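You operate a simulated robot arm through the tools that you are given. There is no shell and no other tool. Be economical: measure what you need, move in short steps, check, and stop when the job is done.

Carry out the task below with a simulated robot arm. There is one attempt and no reset: what you move stays moved.

TASK
Shut the leaf end drawer.

It is judged by the outcome, as a careful person would: the job done as asked, and still so three seconds after it is handed in. It fails if anything else is knocked over, pushed out of place, dropped, spilled or broken.

THE ROBOT
A 6-joint arm with a two-finger parallel gripper, fixed in place. Base frame: the origin is at the foot of the arm, x ahead of it, y to its left, z up. Lengths are in m, angles in degrees, forces in N, time in s.
With the tool pointing down near the work surface it reaches from about 0.16 to 0.64 m from the base axis. Its first joint turns from -66.0 to 66.0 degrees. Payload 2.9 kg.
Tool frame: the origin (TCP) lies between the finger pads and is the grasp point; the fingertips stand 0.03 m ahead of it; z points along the fingers, y is the line along which they close. The gripper opens to 0.11 m. The fingers are 0.02 m wide and 0.01 m thick; the gripper's body (0.048 by 0.112 m) begins 0.055 m behind the TCP.
Orientation is told as [roll, pitch, yaw] about the base's x, y, z axes, in that order, counted from this pose: with the fingers straight down and closing along the base's y, the tool's x points along the base's -x, its y along +y and its z along -z.

THE INTERFACE
- The arm moves only by the tool play_rows. Its argument "moves" is a list of rows, each an object (a shift or turn left out is 0, a gripper value left out holds the last) with "grip": the opening, from 0 (shut) to 1 (fully open); "linear": the shift along the base's x, y, z in m, a list of three; "rot": the turn, a rotation vector about the base's x, y, z in degrees, a list of three. In form: [{"grip": grip, "linear": [tx, ty, tz], "rot": [wx, wy, wz]}, ...]. A call has 1 to 8 rows; each row shifts and turns the commanded pose from where the row before left it. A row lasts 0.2 s, in which the tool goes at most 0.05 m and 8.6 degrees; a call with a longer step from one row to the next is refused whole, and so is a gripper value outside its range. A pose out of reach is approached as far as the arm can. The call stops where the force on the tool passes 40 N (or 10 N more than at its start, if that is more) or the arm is blocked; 0.2 s more then pass. The fingers move at their own pace (about 0.108 m/s each) and stop on an object; they squeeze with about 40 N. The grip force told is the motor's: it shows also when the fingers shut on nothing. Time passes only in rows, and 0.2 s behind the last, so rows that do not move let the fingers close. It gives the time, the measured TCP pose, the force on the tool (base axes), the opening and the grip force at its end, in the units of the frame above (readings bear some noise), and new pictures: "pictures" is both (left out), scene, wrist or none.
- Cameras (640 x 400 px; columns grow to the right, rows downward): "scene" is fixed at [0.0664, 0.4661, 1.3419]; the picture's right is [-0.60, -0.80, 0.00], its down [-0.73, 0.55, -0.40] and it looks along [0.32, -0.24, -0.92] (base axes); focal length 296 px, centre (320, 200). "wrist" rides on the gripper at [-0.036, 0, -0.057] in the tool frame; the picture's right is [0.00, -1.00, 0.00], its down [0.97, 0.00, -0.24] and it looks along [0.24, 0.00, 0.97] (tool axes); focal length 218 px, centre (320, 200).
- locate(camera, pixels): for up to 12 pixels [column, row] of the newest picture of that camera ("zoom" is the newest enlarged one), the place [x, y, z] in the base frame of the surface seen there, good to about 0.002 m. No time passes.
- close_up(camera, box): a new picture of the part [left, top, right, bottom] of that camera's present view, enlarged. No time passes.
- hand_in(): hands the job in; it is judged then, once.

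Work in short steps. Measure before you move; look again where a grasp or a placing could have gone wrong, and mend it. You have 60 turns and 120 pictures in all, the two below and enlarged ones among them. Open the gripper and draw the arm clear of the work before you hand the job in, unless the task says otherwise; then end with one line.

The tools are called after ">>>" as name(argument=value, ...) on one line, values as JSON. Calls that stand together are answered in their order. play_rows: Moves the arm, as the interface text tells. Its arguments: {"type":"object","properties":{"moves":{"type":"array","items":{"type":"object","properties":{"grip":{"type":"number"},"linear":{"type":"array","items":{"type":"number"}},"rot":{"type":"array","items":{"type":"number"}}}}},"pictures":{"type":"string","enum":["both","scene","wrist","none"]}},"required":["moves"]} The other tools are called the same way: locate (camera, pixels) gives the place of the surface under pixels of a picture; close_up (camera, box) takes an enlarged picture of a part of a camera's view; hand_in () hands the job in.

At the start:

```text
clock: 0.0
eef_pos: [0.446, 0.03, 0.7994]
tcp_rot: [0.0, 0.0, 0.0]
ft_force: [-0.2, 0.3, -0.2]
opening: 0.11
grasp_force: 0.0
```

scene: 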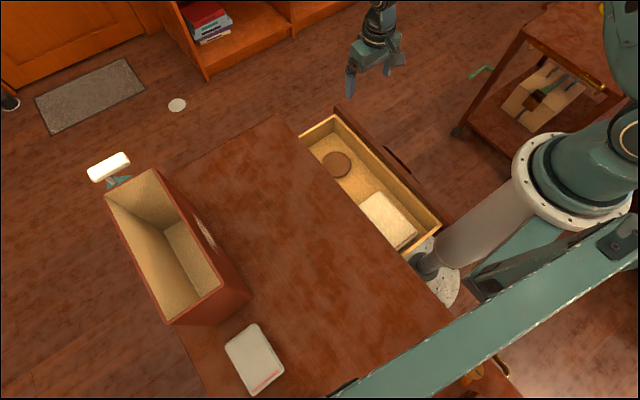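
wrist: 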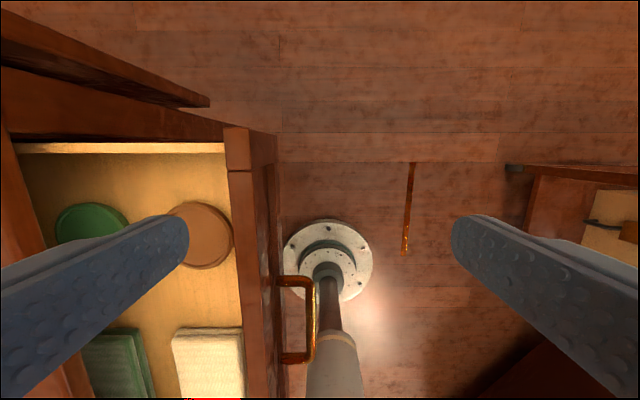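

The scene shows an open drawer near (370,190) and other brass hardware near (475,375). I'll zoom in to find out which drawer is the "leaf end" one.

>>> close_up(camera="scene", box=[270, 90, 470, 270])

>>> close_up(camera="scene", box=[320, 270, 560, 400])

>>> close_up(camera="wrist", box=[0, 80, 360, 400])

>>> locate(camera="scene", pixels=[[337, 108], [440, 226], [398, 160], [300, 135], [405, 255], [270, 115], [450, 300], [475, 375], [335, 163], [390, 220], [190, 250], [255, 355]])

>>> locate(camera="wrist", pixels=[[237, 135], [238, 250], [245, 390], [312, 320], [283, 320], [205, 235], [210, 350], [90, 220], [110, 360], [100, 85], [265, 140], [20, 250]])

```text
2.22 times, centred on (370, 180) of scene
```

zoom: 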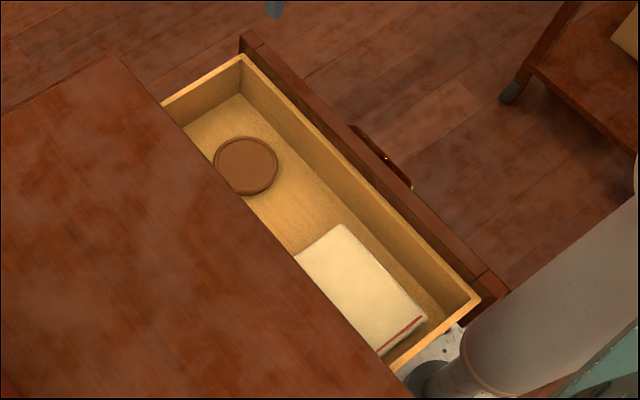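

```text
2.67 times, centred on (440, 335) of scene
```

zoom: 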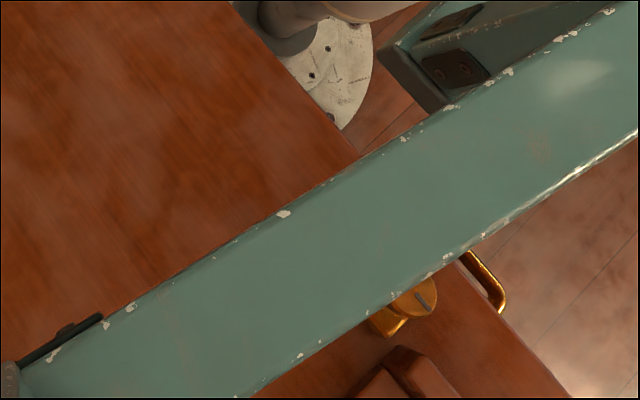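

```text
1.25 times, centred on (180, 240) of wrist
```

zoom: 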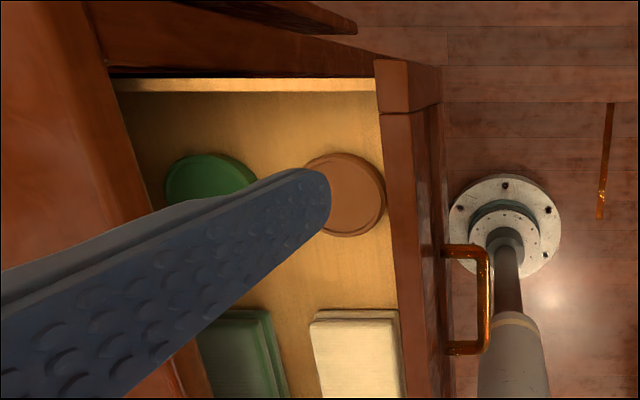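

```text
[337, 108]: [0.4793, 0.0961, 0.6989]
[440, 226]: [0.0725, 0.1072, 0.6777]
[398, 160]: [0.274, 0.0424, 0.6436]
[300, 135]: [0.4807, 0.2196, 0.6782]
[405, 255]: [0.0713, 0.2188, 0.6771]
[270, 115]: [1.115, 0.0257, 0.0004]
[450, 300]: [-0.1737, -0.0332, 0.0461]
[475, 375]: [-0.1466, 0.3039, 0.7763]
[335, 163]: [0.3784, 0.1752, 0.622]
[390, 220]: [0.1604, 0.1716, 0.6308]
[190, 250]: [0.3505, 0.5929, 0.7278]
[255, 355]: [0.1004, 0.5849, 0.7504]
```

```text
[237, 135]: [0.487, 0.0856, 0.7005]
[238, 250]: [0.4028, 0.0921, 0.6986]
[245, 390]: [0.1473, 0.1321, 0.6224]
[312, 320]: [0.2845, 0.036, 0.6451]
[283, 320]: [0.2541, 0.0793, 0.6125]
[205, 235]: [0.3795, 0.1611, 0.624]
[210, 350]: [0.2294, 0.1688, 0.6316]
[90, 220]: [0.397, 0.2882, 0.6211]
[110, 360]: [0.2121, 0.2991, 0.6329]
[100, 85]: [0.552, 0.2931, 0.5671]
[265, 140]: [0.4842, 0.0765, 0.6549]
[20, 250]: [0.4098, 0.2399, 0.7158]
```

The open drawer's face lies at y≈0.08 and closes toward +y. Next I'll look at the label on the box at (205,232), the other objects, and the structure at the top left of the wrist view.

>>> close_up(camera="scene", box=[80, 140, 300, 400])

>>> locate(camera="scene", pixels=[[110, 168], [150, 172], [220, 285], [107, 197], [280, 120], [440, 310], [500, 372], [165, 175], [205, 232], [120, 182], [210, 395], [230, 150]])

>>> locate(camera="wrist", pixels=[[50, 50], [150, 90], [200, 103], [20, 110], [150, 125], [10, 180], [50, 330], [525, 168], [620, 200], [410, 230], [500, 380], [150, 147]])

```text
1.54 times, centred on (190, 270) of scene
```

zoom: 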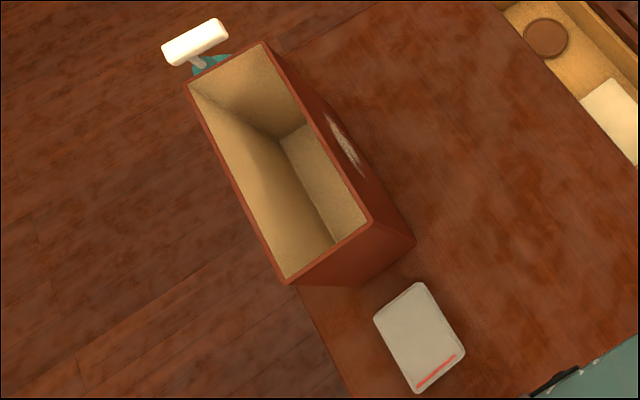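

```text
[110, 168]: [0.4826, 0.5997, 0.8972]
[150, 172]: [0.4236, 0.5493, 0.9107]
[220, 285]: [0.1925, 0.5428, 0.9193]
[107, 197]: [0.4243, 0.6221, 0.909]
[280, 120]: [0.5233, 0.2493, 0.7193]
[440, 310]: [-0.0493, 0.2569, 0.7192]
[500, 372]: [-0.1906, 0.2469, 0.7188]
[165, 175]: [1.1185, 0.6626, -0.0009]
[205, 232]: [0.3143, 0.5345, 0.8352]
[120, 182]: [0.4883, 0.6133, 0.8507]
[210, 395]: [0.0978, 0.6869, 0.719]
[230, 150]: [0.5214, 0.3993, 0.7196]
```

```text
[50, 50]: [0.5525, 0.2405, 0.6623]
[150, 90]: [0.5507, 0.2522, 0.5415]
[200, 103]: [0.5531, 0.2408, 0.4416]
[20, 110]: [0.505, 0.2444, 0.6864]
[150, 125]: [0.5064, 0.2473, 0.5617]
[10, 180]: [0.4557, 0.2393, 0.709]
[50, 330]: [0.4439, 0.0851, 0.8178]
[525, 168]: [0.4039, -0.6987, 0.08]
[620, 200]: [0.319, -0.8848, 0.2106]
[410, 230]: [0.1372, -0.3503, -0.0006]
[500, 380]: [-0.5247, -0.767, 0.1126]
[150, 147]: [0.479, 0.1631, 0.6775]
```

The tabletop is at z≈0.719 with its front edge at y≈0.24. A drop leaf hangs at the +x end (x≈0.55), so the open drawer (x 0.07–0.48) is the leaf end one. Its face top is at z≈0.70 and its handle at z≈0.645. I'll shut the fingers and move over the handle in front of the face.

>>> play_rows(moves=[{"grip": 0, "linear": [-0.04, -0.005, 0]}, {"linear": [-0.045, -0.005, 0]}, {"linear": [-0.045, 0, 0]}, {"linear": [-0.04, 0, 0]}, {"linear": [0, 0, 0]}, {"linear": [0, 0, 0]}])

```text
clock: 1.4
eef_pos: [0.2759, 0.02, 0.801]
tcp_rot: [0.0, -0.1, 0.0]
ft_force: [0.1, -0.4, 0.4]
opening: 0.0
grasp_force: 37.6
```

scene: 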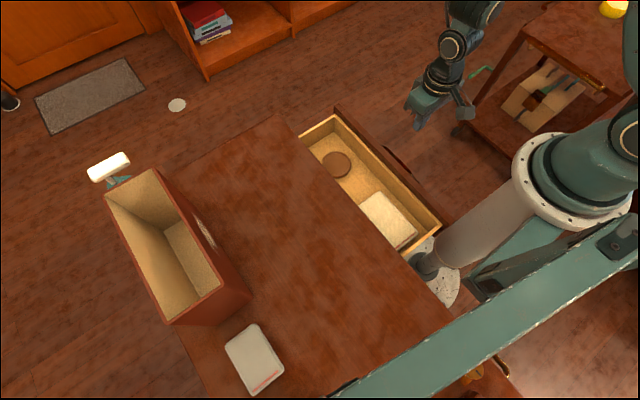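
wrist: 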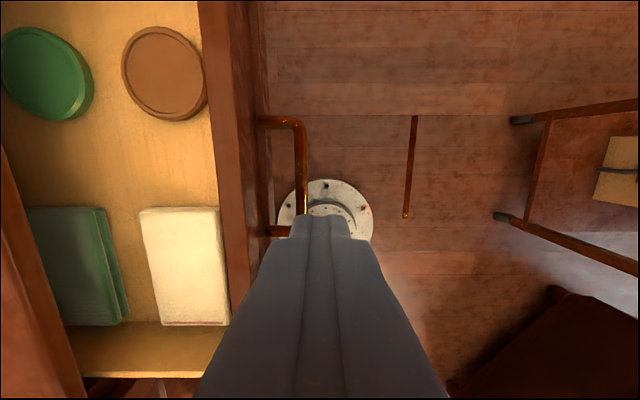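

The fingers are shut and above the handle, with the drawer face to their +y side. I'll lower so the tips are at z≈0.668, below the face top and above the handle, then check.

>>> play_rows(moves=[{"linear": [0, 0, -0.04]}, {"linear": [0, 0, -0.04]}, {"linear": [0, 0, -0.022]}, {"linear": [0, 0.02, 0]}])

```text
clock: 2.4
eef_pos: [0.2733, 0.038, 0.6982]
tcp_rot: [0.0, -0.1, 0.1]
ft_force: [-0.6, 0.1, -0.5]
opening: 0.0
grasp_force: 37.3
```

scene: 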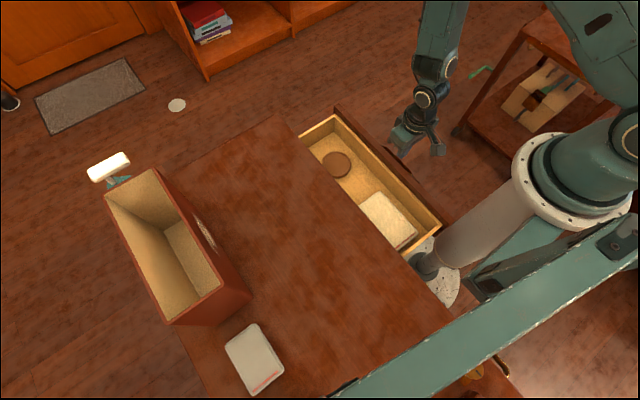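
wrist: 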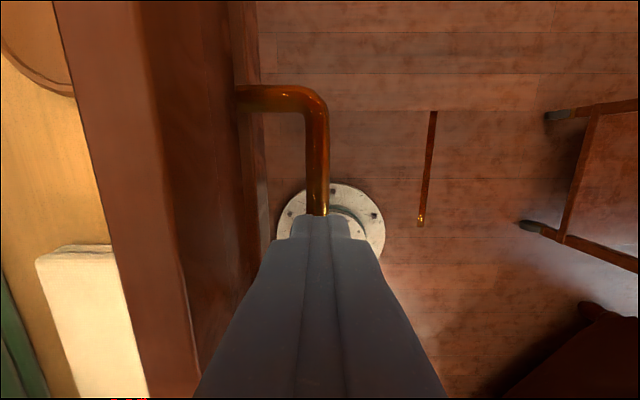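

No contact yet. I'll push gently toward +y.

>>> play_rows(moves=[{"linear": [0, 0.015, 0]}, {"linear": [0, 0.015, 0]}, {"linear": [0, 0.015, 0]}, {"linear": [0, 0.015, 0]}, {"linear": [0, 0.015, 0]}])

```text
clock: 3.6
eef_pos: [0.2742, 0.1134, 0.6974]
tcp_rot: [-0.1, 0.0, -0.1]
ft_force: [0.9, 0.6, 0.5]
opening: 0.0001
grasp_force: 37.7
```

scene: 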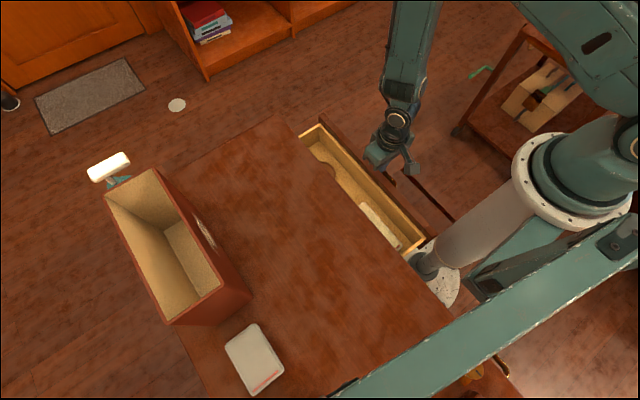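
wrist: 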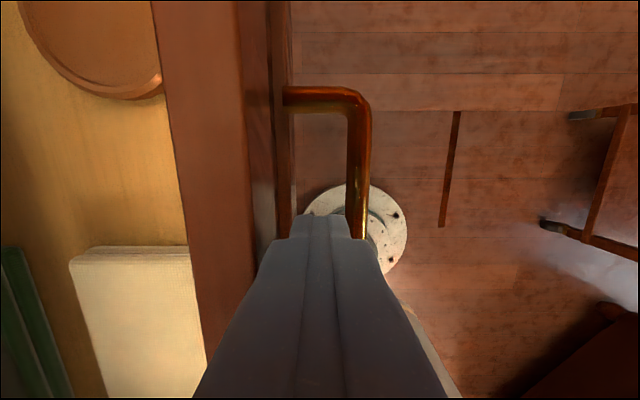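

The drawer slides freely and the force stays low. I'll keep pushing.

>>> play_rows(moves=[{"linear": [0, 0.015, 0]}, {"linear": [0, 0.015, 0]}, {"linear": [0, 0.015, 0]}, {"linear": [0, 0.015, 0]}, {"linear": [0, 0.01, 0]}])

```text
clock: 4.8
eef_pos: [0.2759, 0.1841, 0.6977]
tcp_rot: [0.0, 0.0, 0.0]
ft_force: [-0.4, 0.4, 0.4]
opening: 0.0
grasp_force: 37.9
```

scene: 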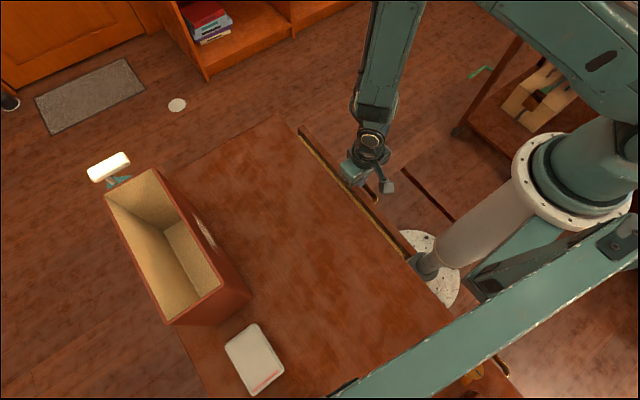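
wrist: 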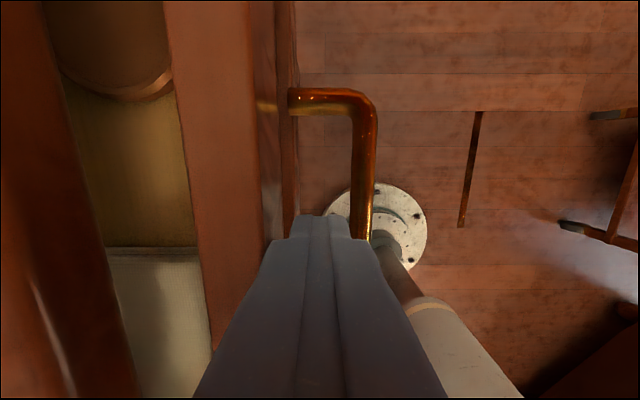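

About 2–3 cm of gap remains, visible at (350,185). I'll push in smaller steps until it stops.

>>> play_rows(moves=[{"linear": [0, 0.008, 0]}, {"linear": [0, 0.008, 0]}, {"linear": [0, 0.006, 0]}, {"linear": [0, 0.006, 0]}, {"linear": [0, 0.006, 0]}, {"linear": [0, 0.006, 0]}])

```text
clock: 6.2
eef_pos: [0.2755, 0.224, 0.697]
tcp_rot: [0.0, 0.0, 0.1]
ft_force: [0.4, 0.9, 0.2]
opening: 0.0
grasp_force: 37.7
```

scene: 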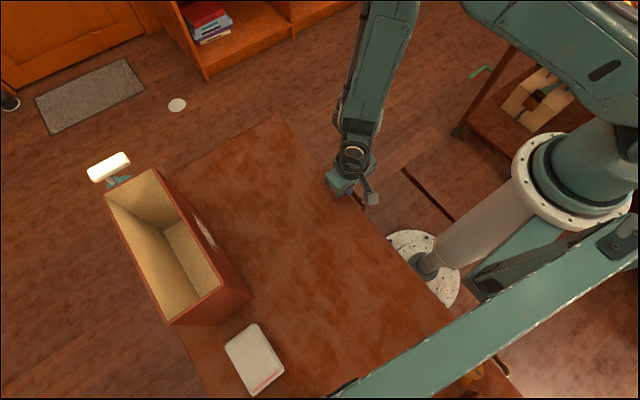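
wrist: 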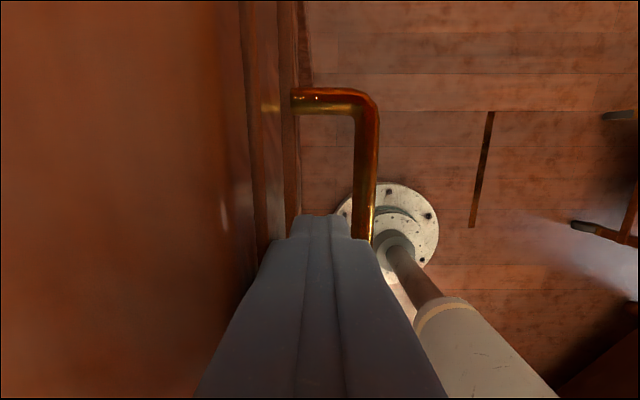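

The face is nearly flush, with finger fronts at y≈0.234. I'll continue in 3 mm steps and watch the force.

>>> play_rows(moves=[{"linear": [0, 0.003, 0]}, {"linear": [0, 0.003, 0]}, {"linear": [0, 0.003, 0]}, {"linear": [0, 0.003, 0]}], pictures="wrist")

```text
clock: 7.0
eef_pos: [0.2758, 0.2258, 0.6977]
tcp_rot: [-0.9, 0.1, -0.2]
ft_force: [1.0, -5.3, 1.0]
opening: 0.0
grasp_force: 37.9
stopped in row 4: the force on the tool passed its limit (the readings are from after the stop); the commanded pose is now the measured one
```

wrist: 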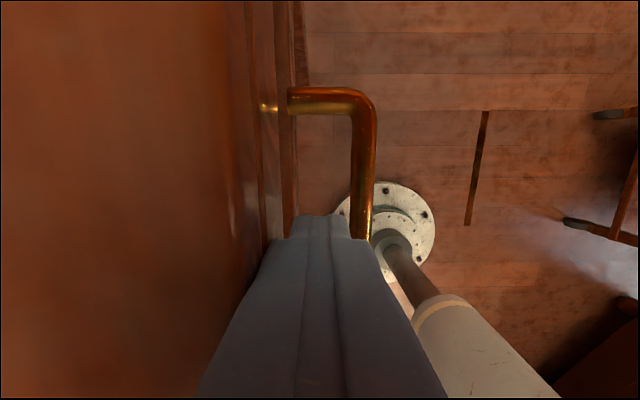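

It met a firm stop, either the drawer's end stop or the tabletop edge. I'll back off and raise the arm to inspect.

>>> play_rows(moves=[{"linear": [0, -0.03, 0]}, {"linear": [0, -0.04, 0]}, {"linear": [0, -0.04, 0]}, {"linear": [0, -0.04, 0.03]}, {"linear": [0, -0.03, 0.04]}, {"linear": [0.04, 0, 0.03]}])

```text
clock: 8.4
eef_pos: [0.3132, 0.0451, 0.795]
tcp_rot: [-0.9, 0.1, -0.2]
ft_force: [-0.7, 0.1, 0.1]
opening: 0.0
grasp_force: 38.0
```

scene: 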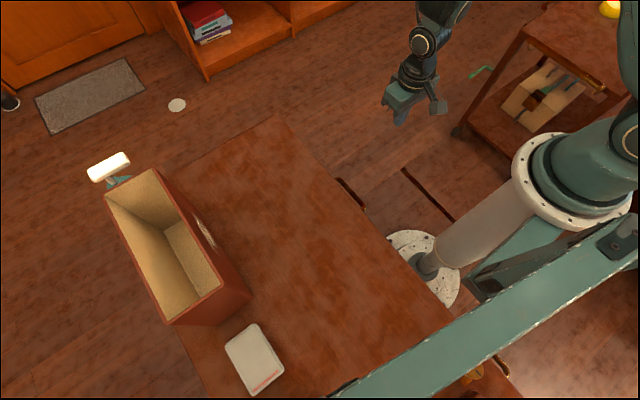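
wrist: 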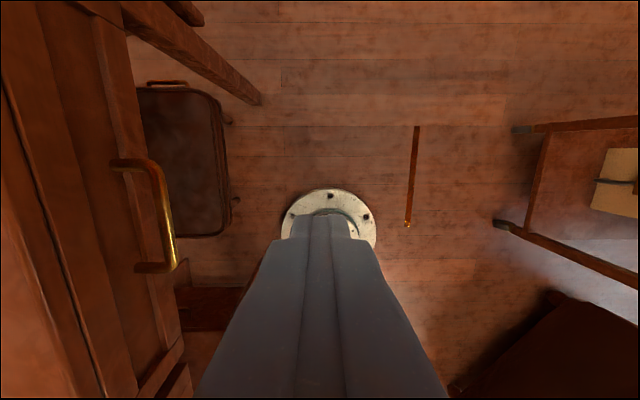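

The drawer looks shut. I'll check how flush its face is with the carcass.

>>> close_up(camera="wrist", box=[0, 0, 260, 400])

>>> locate(camera="wrist", pixels=[[20, 120], [50, 200], [60, 120], [90, 200], [100, 60], [118, 140], [90, 30], [140, 350], [120, 25], [160, 220], [100, 300], [75, 60]])

```text
1.00 times, centred on (130, 200) of wrist
```

zoom: 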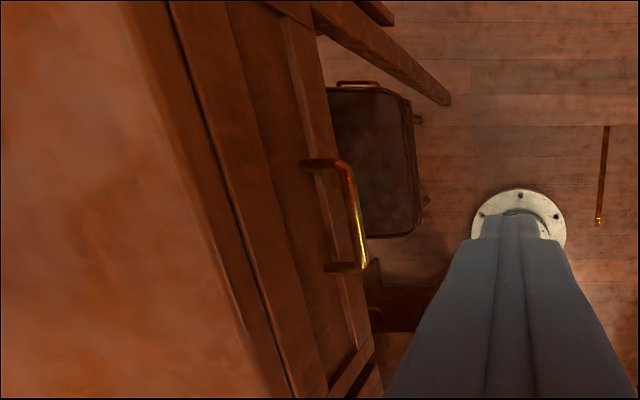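

```text
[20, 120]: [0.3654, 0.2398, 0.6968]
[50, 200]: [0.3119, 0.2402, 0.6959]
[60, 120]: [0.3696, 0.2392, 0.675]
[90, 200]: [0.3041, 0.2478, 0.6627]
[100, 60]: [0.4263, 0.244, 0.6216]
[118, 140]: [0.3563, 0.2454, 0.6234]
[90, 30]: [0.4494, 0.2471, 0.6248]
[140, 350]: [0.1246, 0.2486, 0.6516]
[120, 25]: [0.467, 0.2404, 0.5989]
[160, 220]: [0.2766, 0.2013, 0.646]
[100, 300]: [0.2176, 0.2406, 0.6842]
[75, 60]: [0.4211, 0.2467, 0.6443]
```

The face border is at y≈0.240 and the tabletop edge is about the same, so the fingers may have met the tabletop edge instead of the drawer stop. I'll turn the tool -90° so the wrist camera faces the drawer front, and check the gap.

>>> play_rows(moves=[{"linear": [0, 0, 0], "rot": [0, 0, -8.5]}, {"rot": [0, 0, -8.5]}, {"rot": [0, 0, -8.5]}, {"rot": [0, 0, -8.5]}, {"rot": [0, 0, -8.5]}, {"rot": [0, 0, -8.5]}, {"rot": [0, 0, -8.5]}, {"rot": [0, 0, -8.5]}], pictures="none")

>>> play_rows(moves=[{"rot": [0, 0, -8.5]}, {"rot": [0, 0, -8.5]}, {"rot": [0, 0, -5], "linear": [-0.035, 0, 0]}, {"linear": [0, 0, -0.03]}, {"linear": [0, 0, 0]}])

```text
clock: 10.2
eef_pos: [0.315, 0.0466, 0.7969]
tcp_rot: [-0.9, 0.1, -68.4]
ft_force: [-0.3, -0.6, -0.1]
opening: 0.0
grasp_force: 38.0
```

```text
clock: 11.4
eef_pos: [0.2791, 0.0463, 0.7669]
tcp_rot: [-0.9, 0.0, -90.3]
ft_force: [0.1, -0.5, 0.2]
opening: 0.0
grasp_force: 37.1
```

scene: 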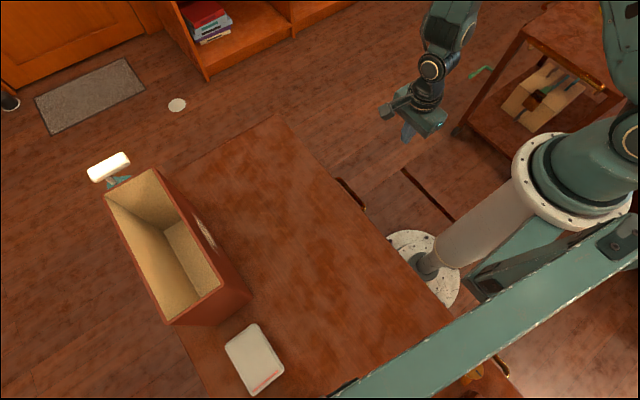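
wrist: 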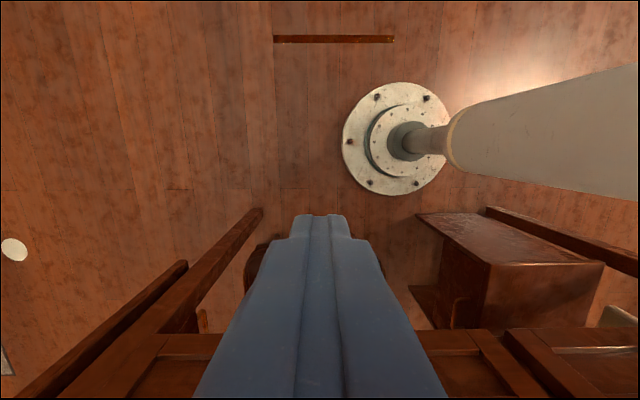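

The drawer front shows at the bottom of the wrist view, with vertical seams at about (160,345) and (490,345). I'll measure the depth on both sides of these seams.

>>> close_up(camera="wrist", box=[400, 280, 640, 400])

>>> close_up(camera="wrist", box=[20, 280, 260, 400])

>>> locate(camera="wrist", pixels=[[190, 347], [140, 350], [110, 345], [185, 380], [110, 390], [460, 340], [490, 345], [515, 360], [540, 350], [500, 385], [530, 390], [600, 340]])

```text
2.67 times, centred on (520, 340) of wrist
```

zoom: 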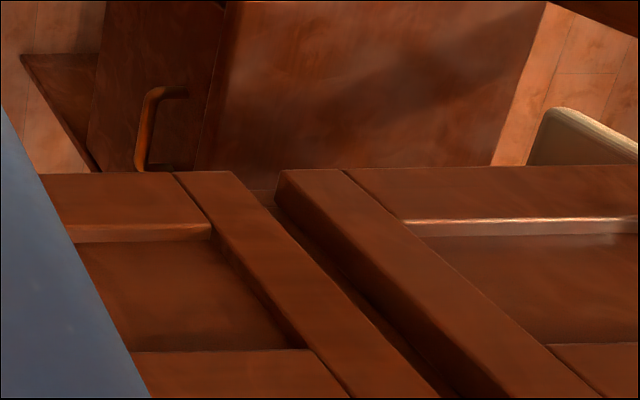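

```text
2.67 times, centred on (140, 340) of wrist
```

zoom: 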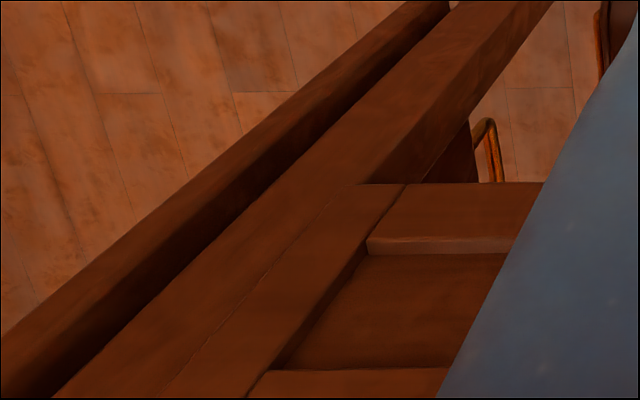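

```text
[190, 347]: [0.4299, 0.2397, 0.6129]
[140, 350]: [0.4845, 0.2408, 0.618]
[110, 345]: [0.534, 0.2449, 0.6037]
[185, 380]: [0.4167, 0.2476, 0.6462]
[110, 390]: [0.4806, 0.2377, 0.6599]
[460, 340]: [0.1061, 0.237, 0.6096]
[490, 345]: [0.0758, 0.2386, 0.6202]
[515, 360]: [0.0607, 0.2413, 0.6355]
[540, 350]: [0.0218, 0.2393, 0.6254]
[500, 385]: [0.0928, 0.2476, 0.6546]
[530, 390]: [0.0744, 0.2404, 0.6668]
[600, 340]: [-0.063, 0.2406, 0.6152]
```

The leaf end drawer's front (y≈0.239) is flush with the leg and with the neighbouring shut drawer (y≈0.240). To confirm it is at its end stop, I'll press lightly on the handle (y≈0.20, z≈0.645), clear of the tabletop edge.

>>> play_rows(moves=[{"linear": [0, 0.04, -0.04]}, {"linear": [0, 0.04, -0.045]}, {"linear": [0, 0.03, -0.017]}, {"linear": [0, 0.015, 0]}, {"linear": [0, 0.008, 0]}, {"linear": [0, 0.006, 0]}, {"linear": [0, 0.004, 0]}, {"linear": [0, 0.004, 0]}])

```text
refused: row 1 steps farther than a row can; nothing moved
```

The first row was longer than 0.05 m in total, so I'll use shorter steps.

>>> play_rows(moves=[{"linear": [0, 0.03, -0.035]}, {"linear": [0, 0.03, -0.035]}, {"linear": [0, 0.03, -0.032]}, {"linear": [0, 0.03, 0]}, {"linear": [0, 0.015, 0]}, {"linear": [0, 0.006, 0]}, {"linear": [0, 0.004, 0]}, {"linear": [0, 0.004, 0]}])

```text
clock: 13.2
eef_pos: [0.2799, 0.186, 0.6648]
tcp_rot: [-0.9, -1.1, -90.3]
ft_force: [1.1, -1.4, 0.4]
opening: 0.0001
grasp_force: 37.9
stopped in row 8: the force on the tool passed its limit (the readings are from after the stop); the commanded pose is now the measured one
```

scene: 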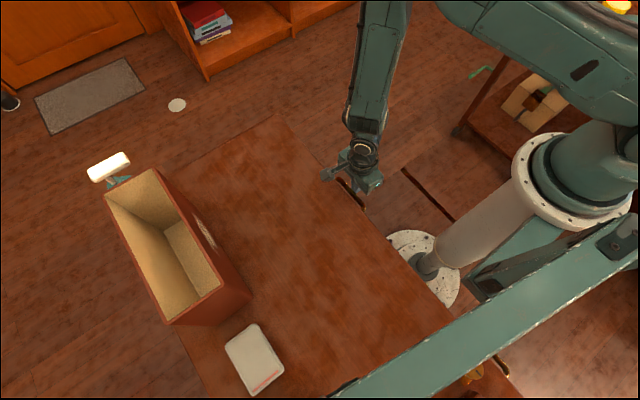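
wrist: 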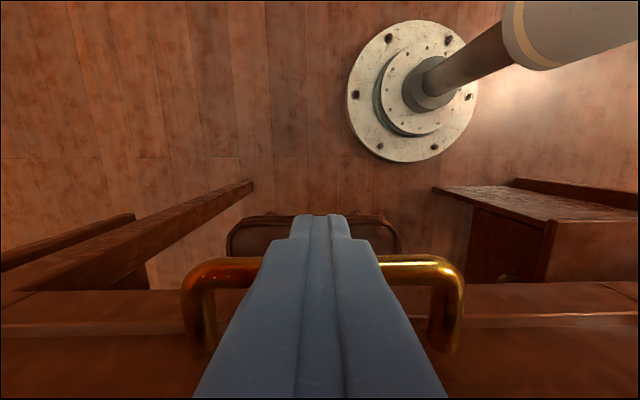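

The handle took over 40 N with no further travel, so the drawer is at its stop. I'll back away, raise the arm, open the gripper and check once more.

>>> play_rows(moves=[{"linear": [0, -0.03, 0]}, {"linear": [0, -0.04, 0]}, {"linear": [0, -0.04, 0.02]}, {"linear": [0, -0.03, 0.035]}, {"linear": [0, 0, 0.045]}, {"linear": [0, 0, 0.04], "grip": 1}, {"grip": 1}, {"grip": 1}])

>>> locate(camera="wrist", pixels=[[160, 355], [200, 350], [460, 350], [490, 350], [520, 355], [560, 350]])

```text
clock: 15.0
eef_pos: [0.28, 0.0485, 0.806]
tcp_rot: [-0.9, -1.0, -90.4]
ft_force: [0.3, -0.2, 0.0]
opening: 0.1098
grasp_force: 0.0
```

scene: 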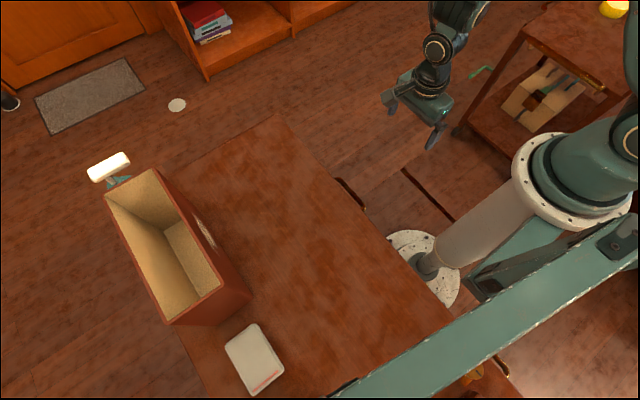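
wrist: 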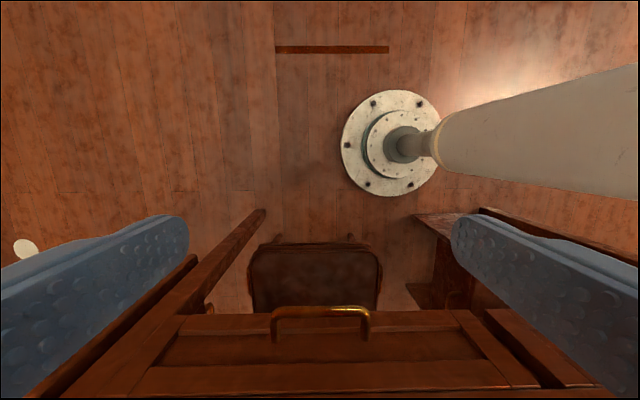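

```text
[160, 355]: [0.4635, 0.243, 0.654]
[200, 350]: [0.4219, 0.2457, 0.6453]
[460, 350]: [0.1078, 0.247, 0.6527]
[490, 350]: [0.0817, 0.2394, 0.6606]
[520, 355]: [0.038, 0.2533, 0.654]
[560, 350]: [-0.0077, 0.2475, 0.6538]
```

The drawer is flush and staying shut, the arm is clear, and nothing else was disturbed.

>>> hand_in()

```text
The job is handed in.
```

The leaf end drawer is shut: it sits at its stop, flush with the table front, and nothing else appears to have moved.
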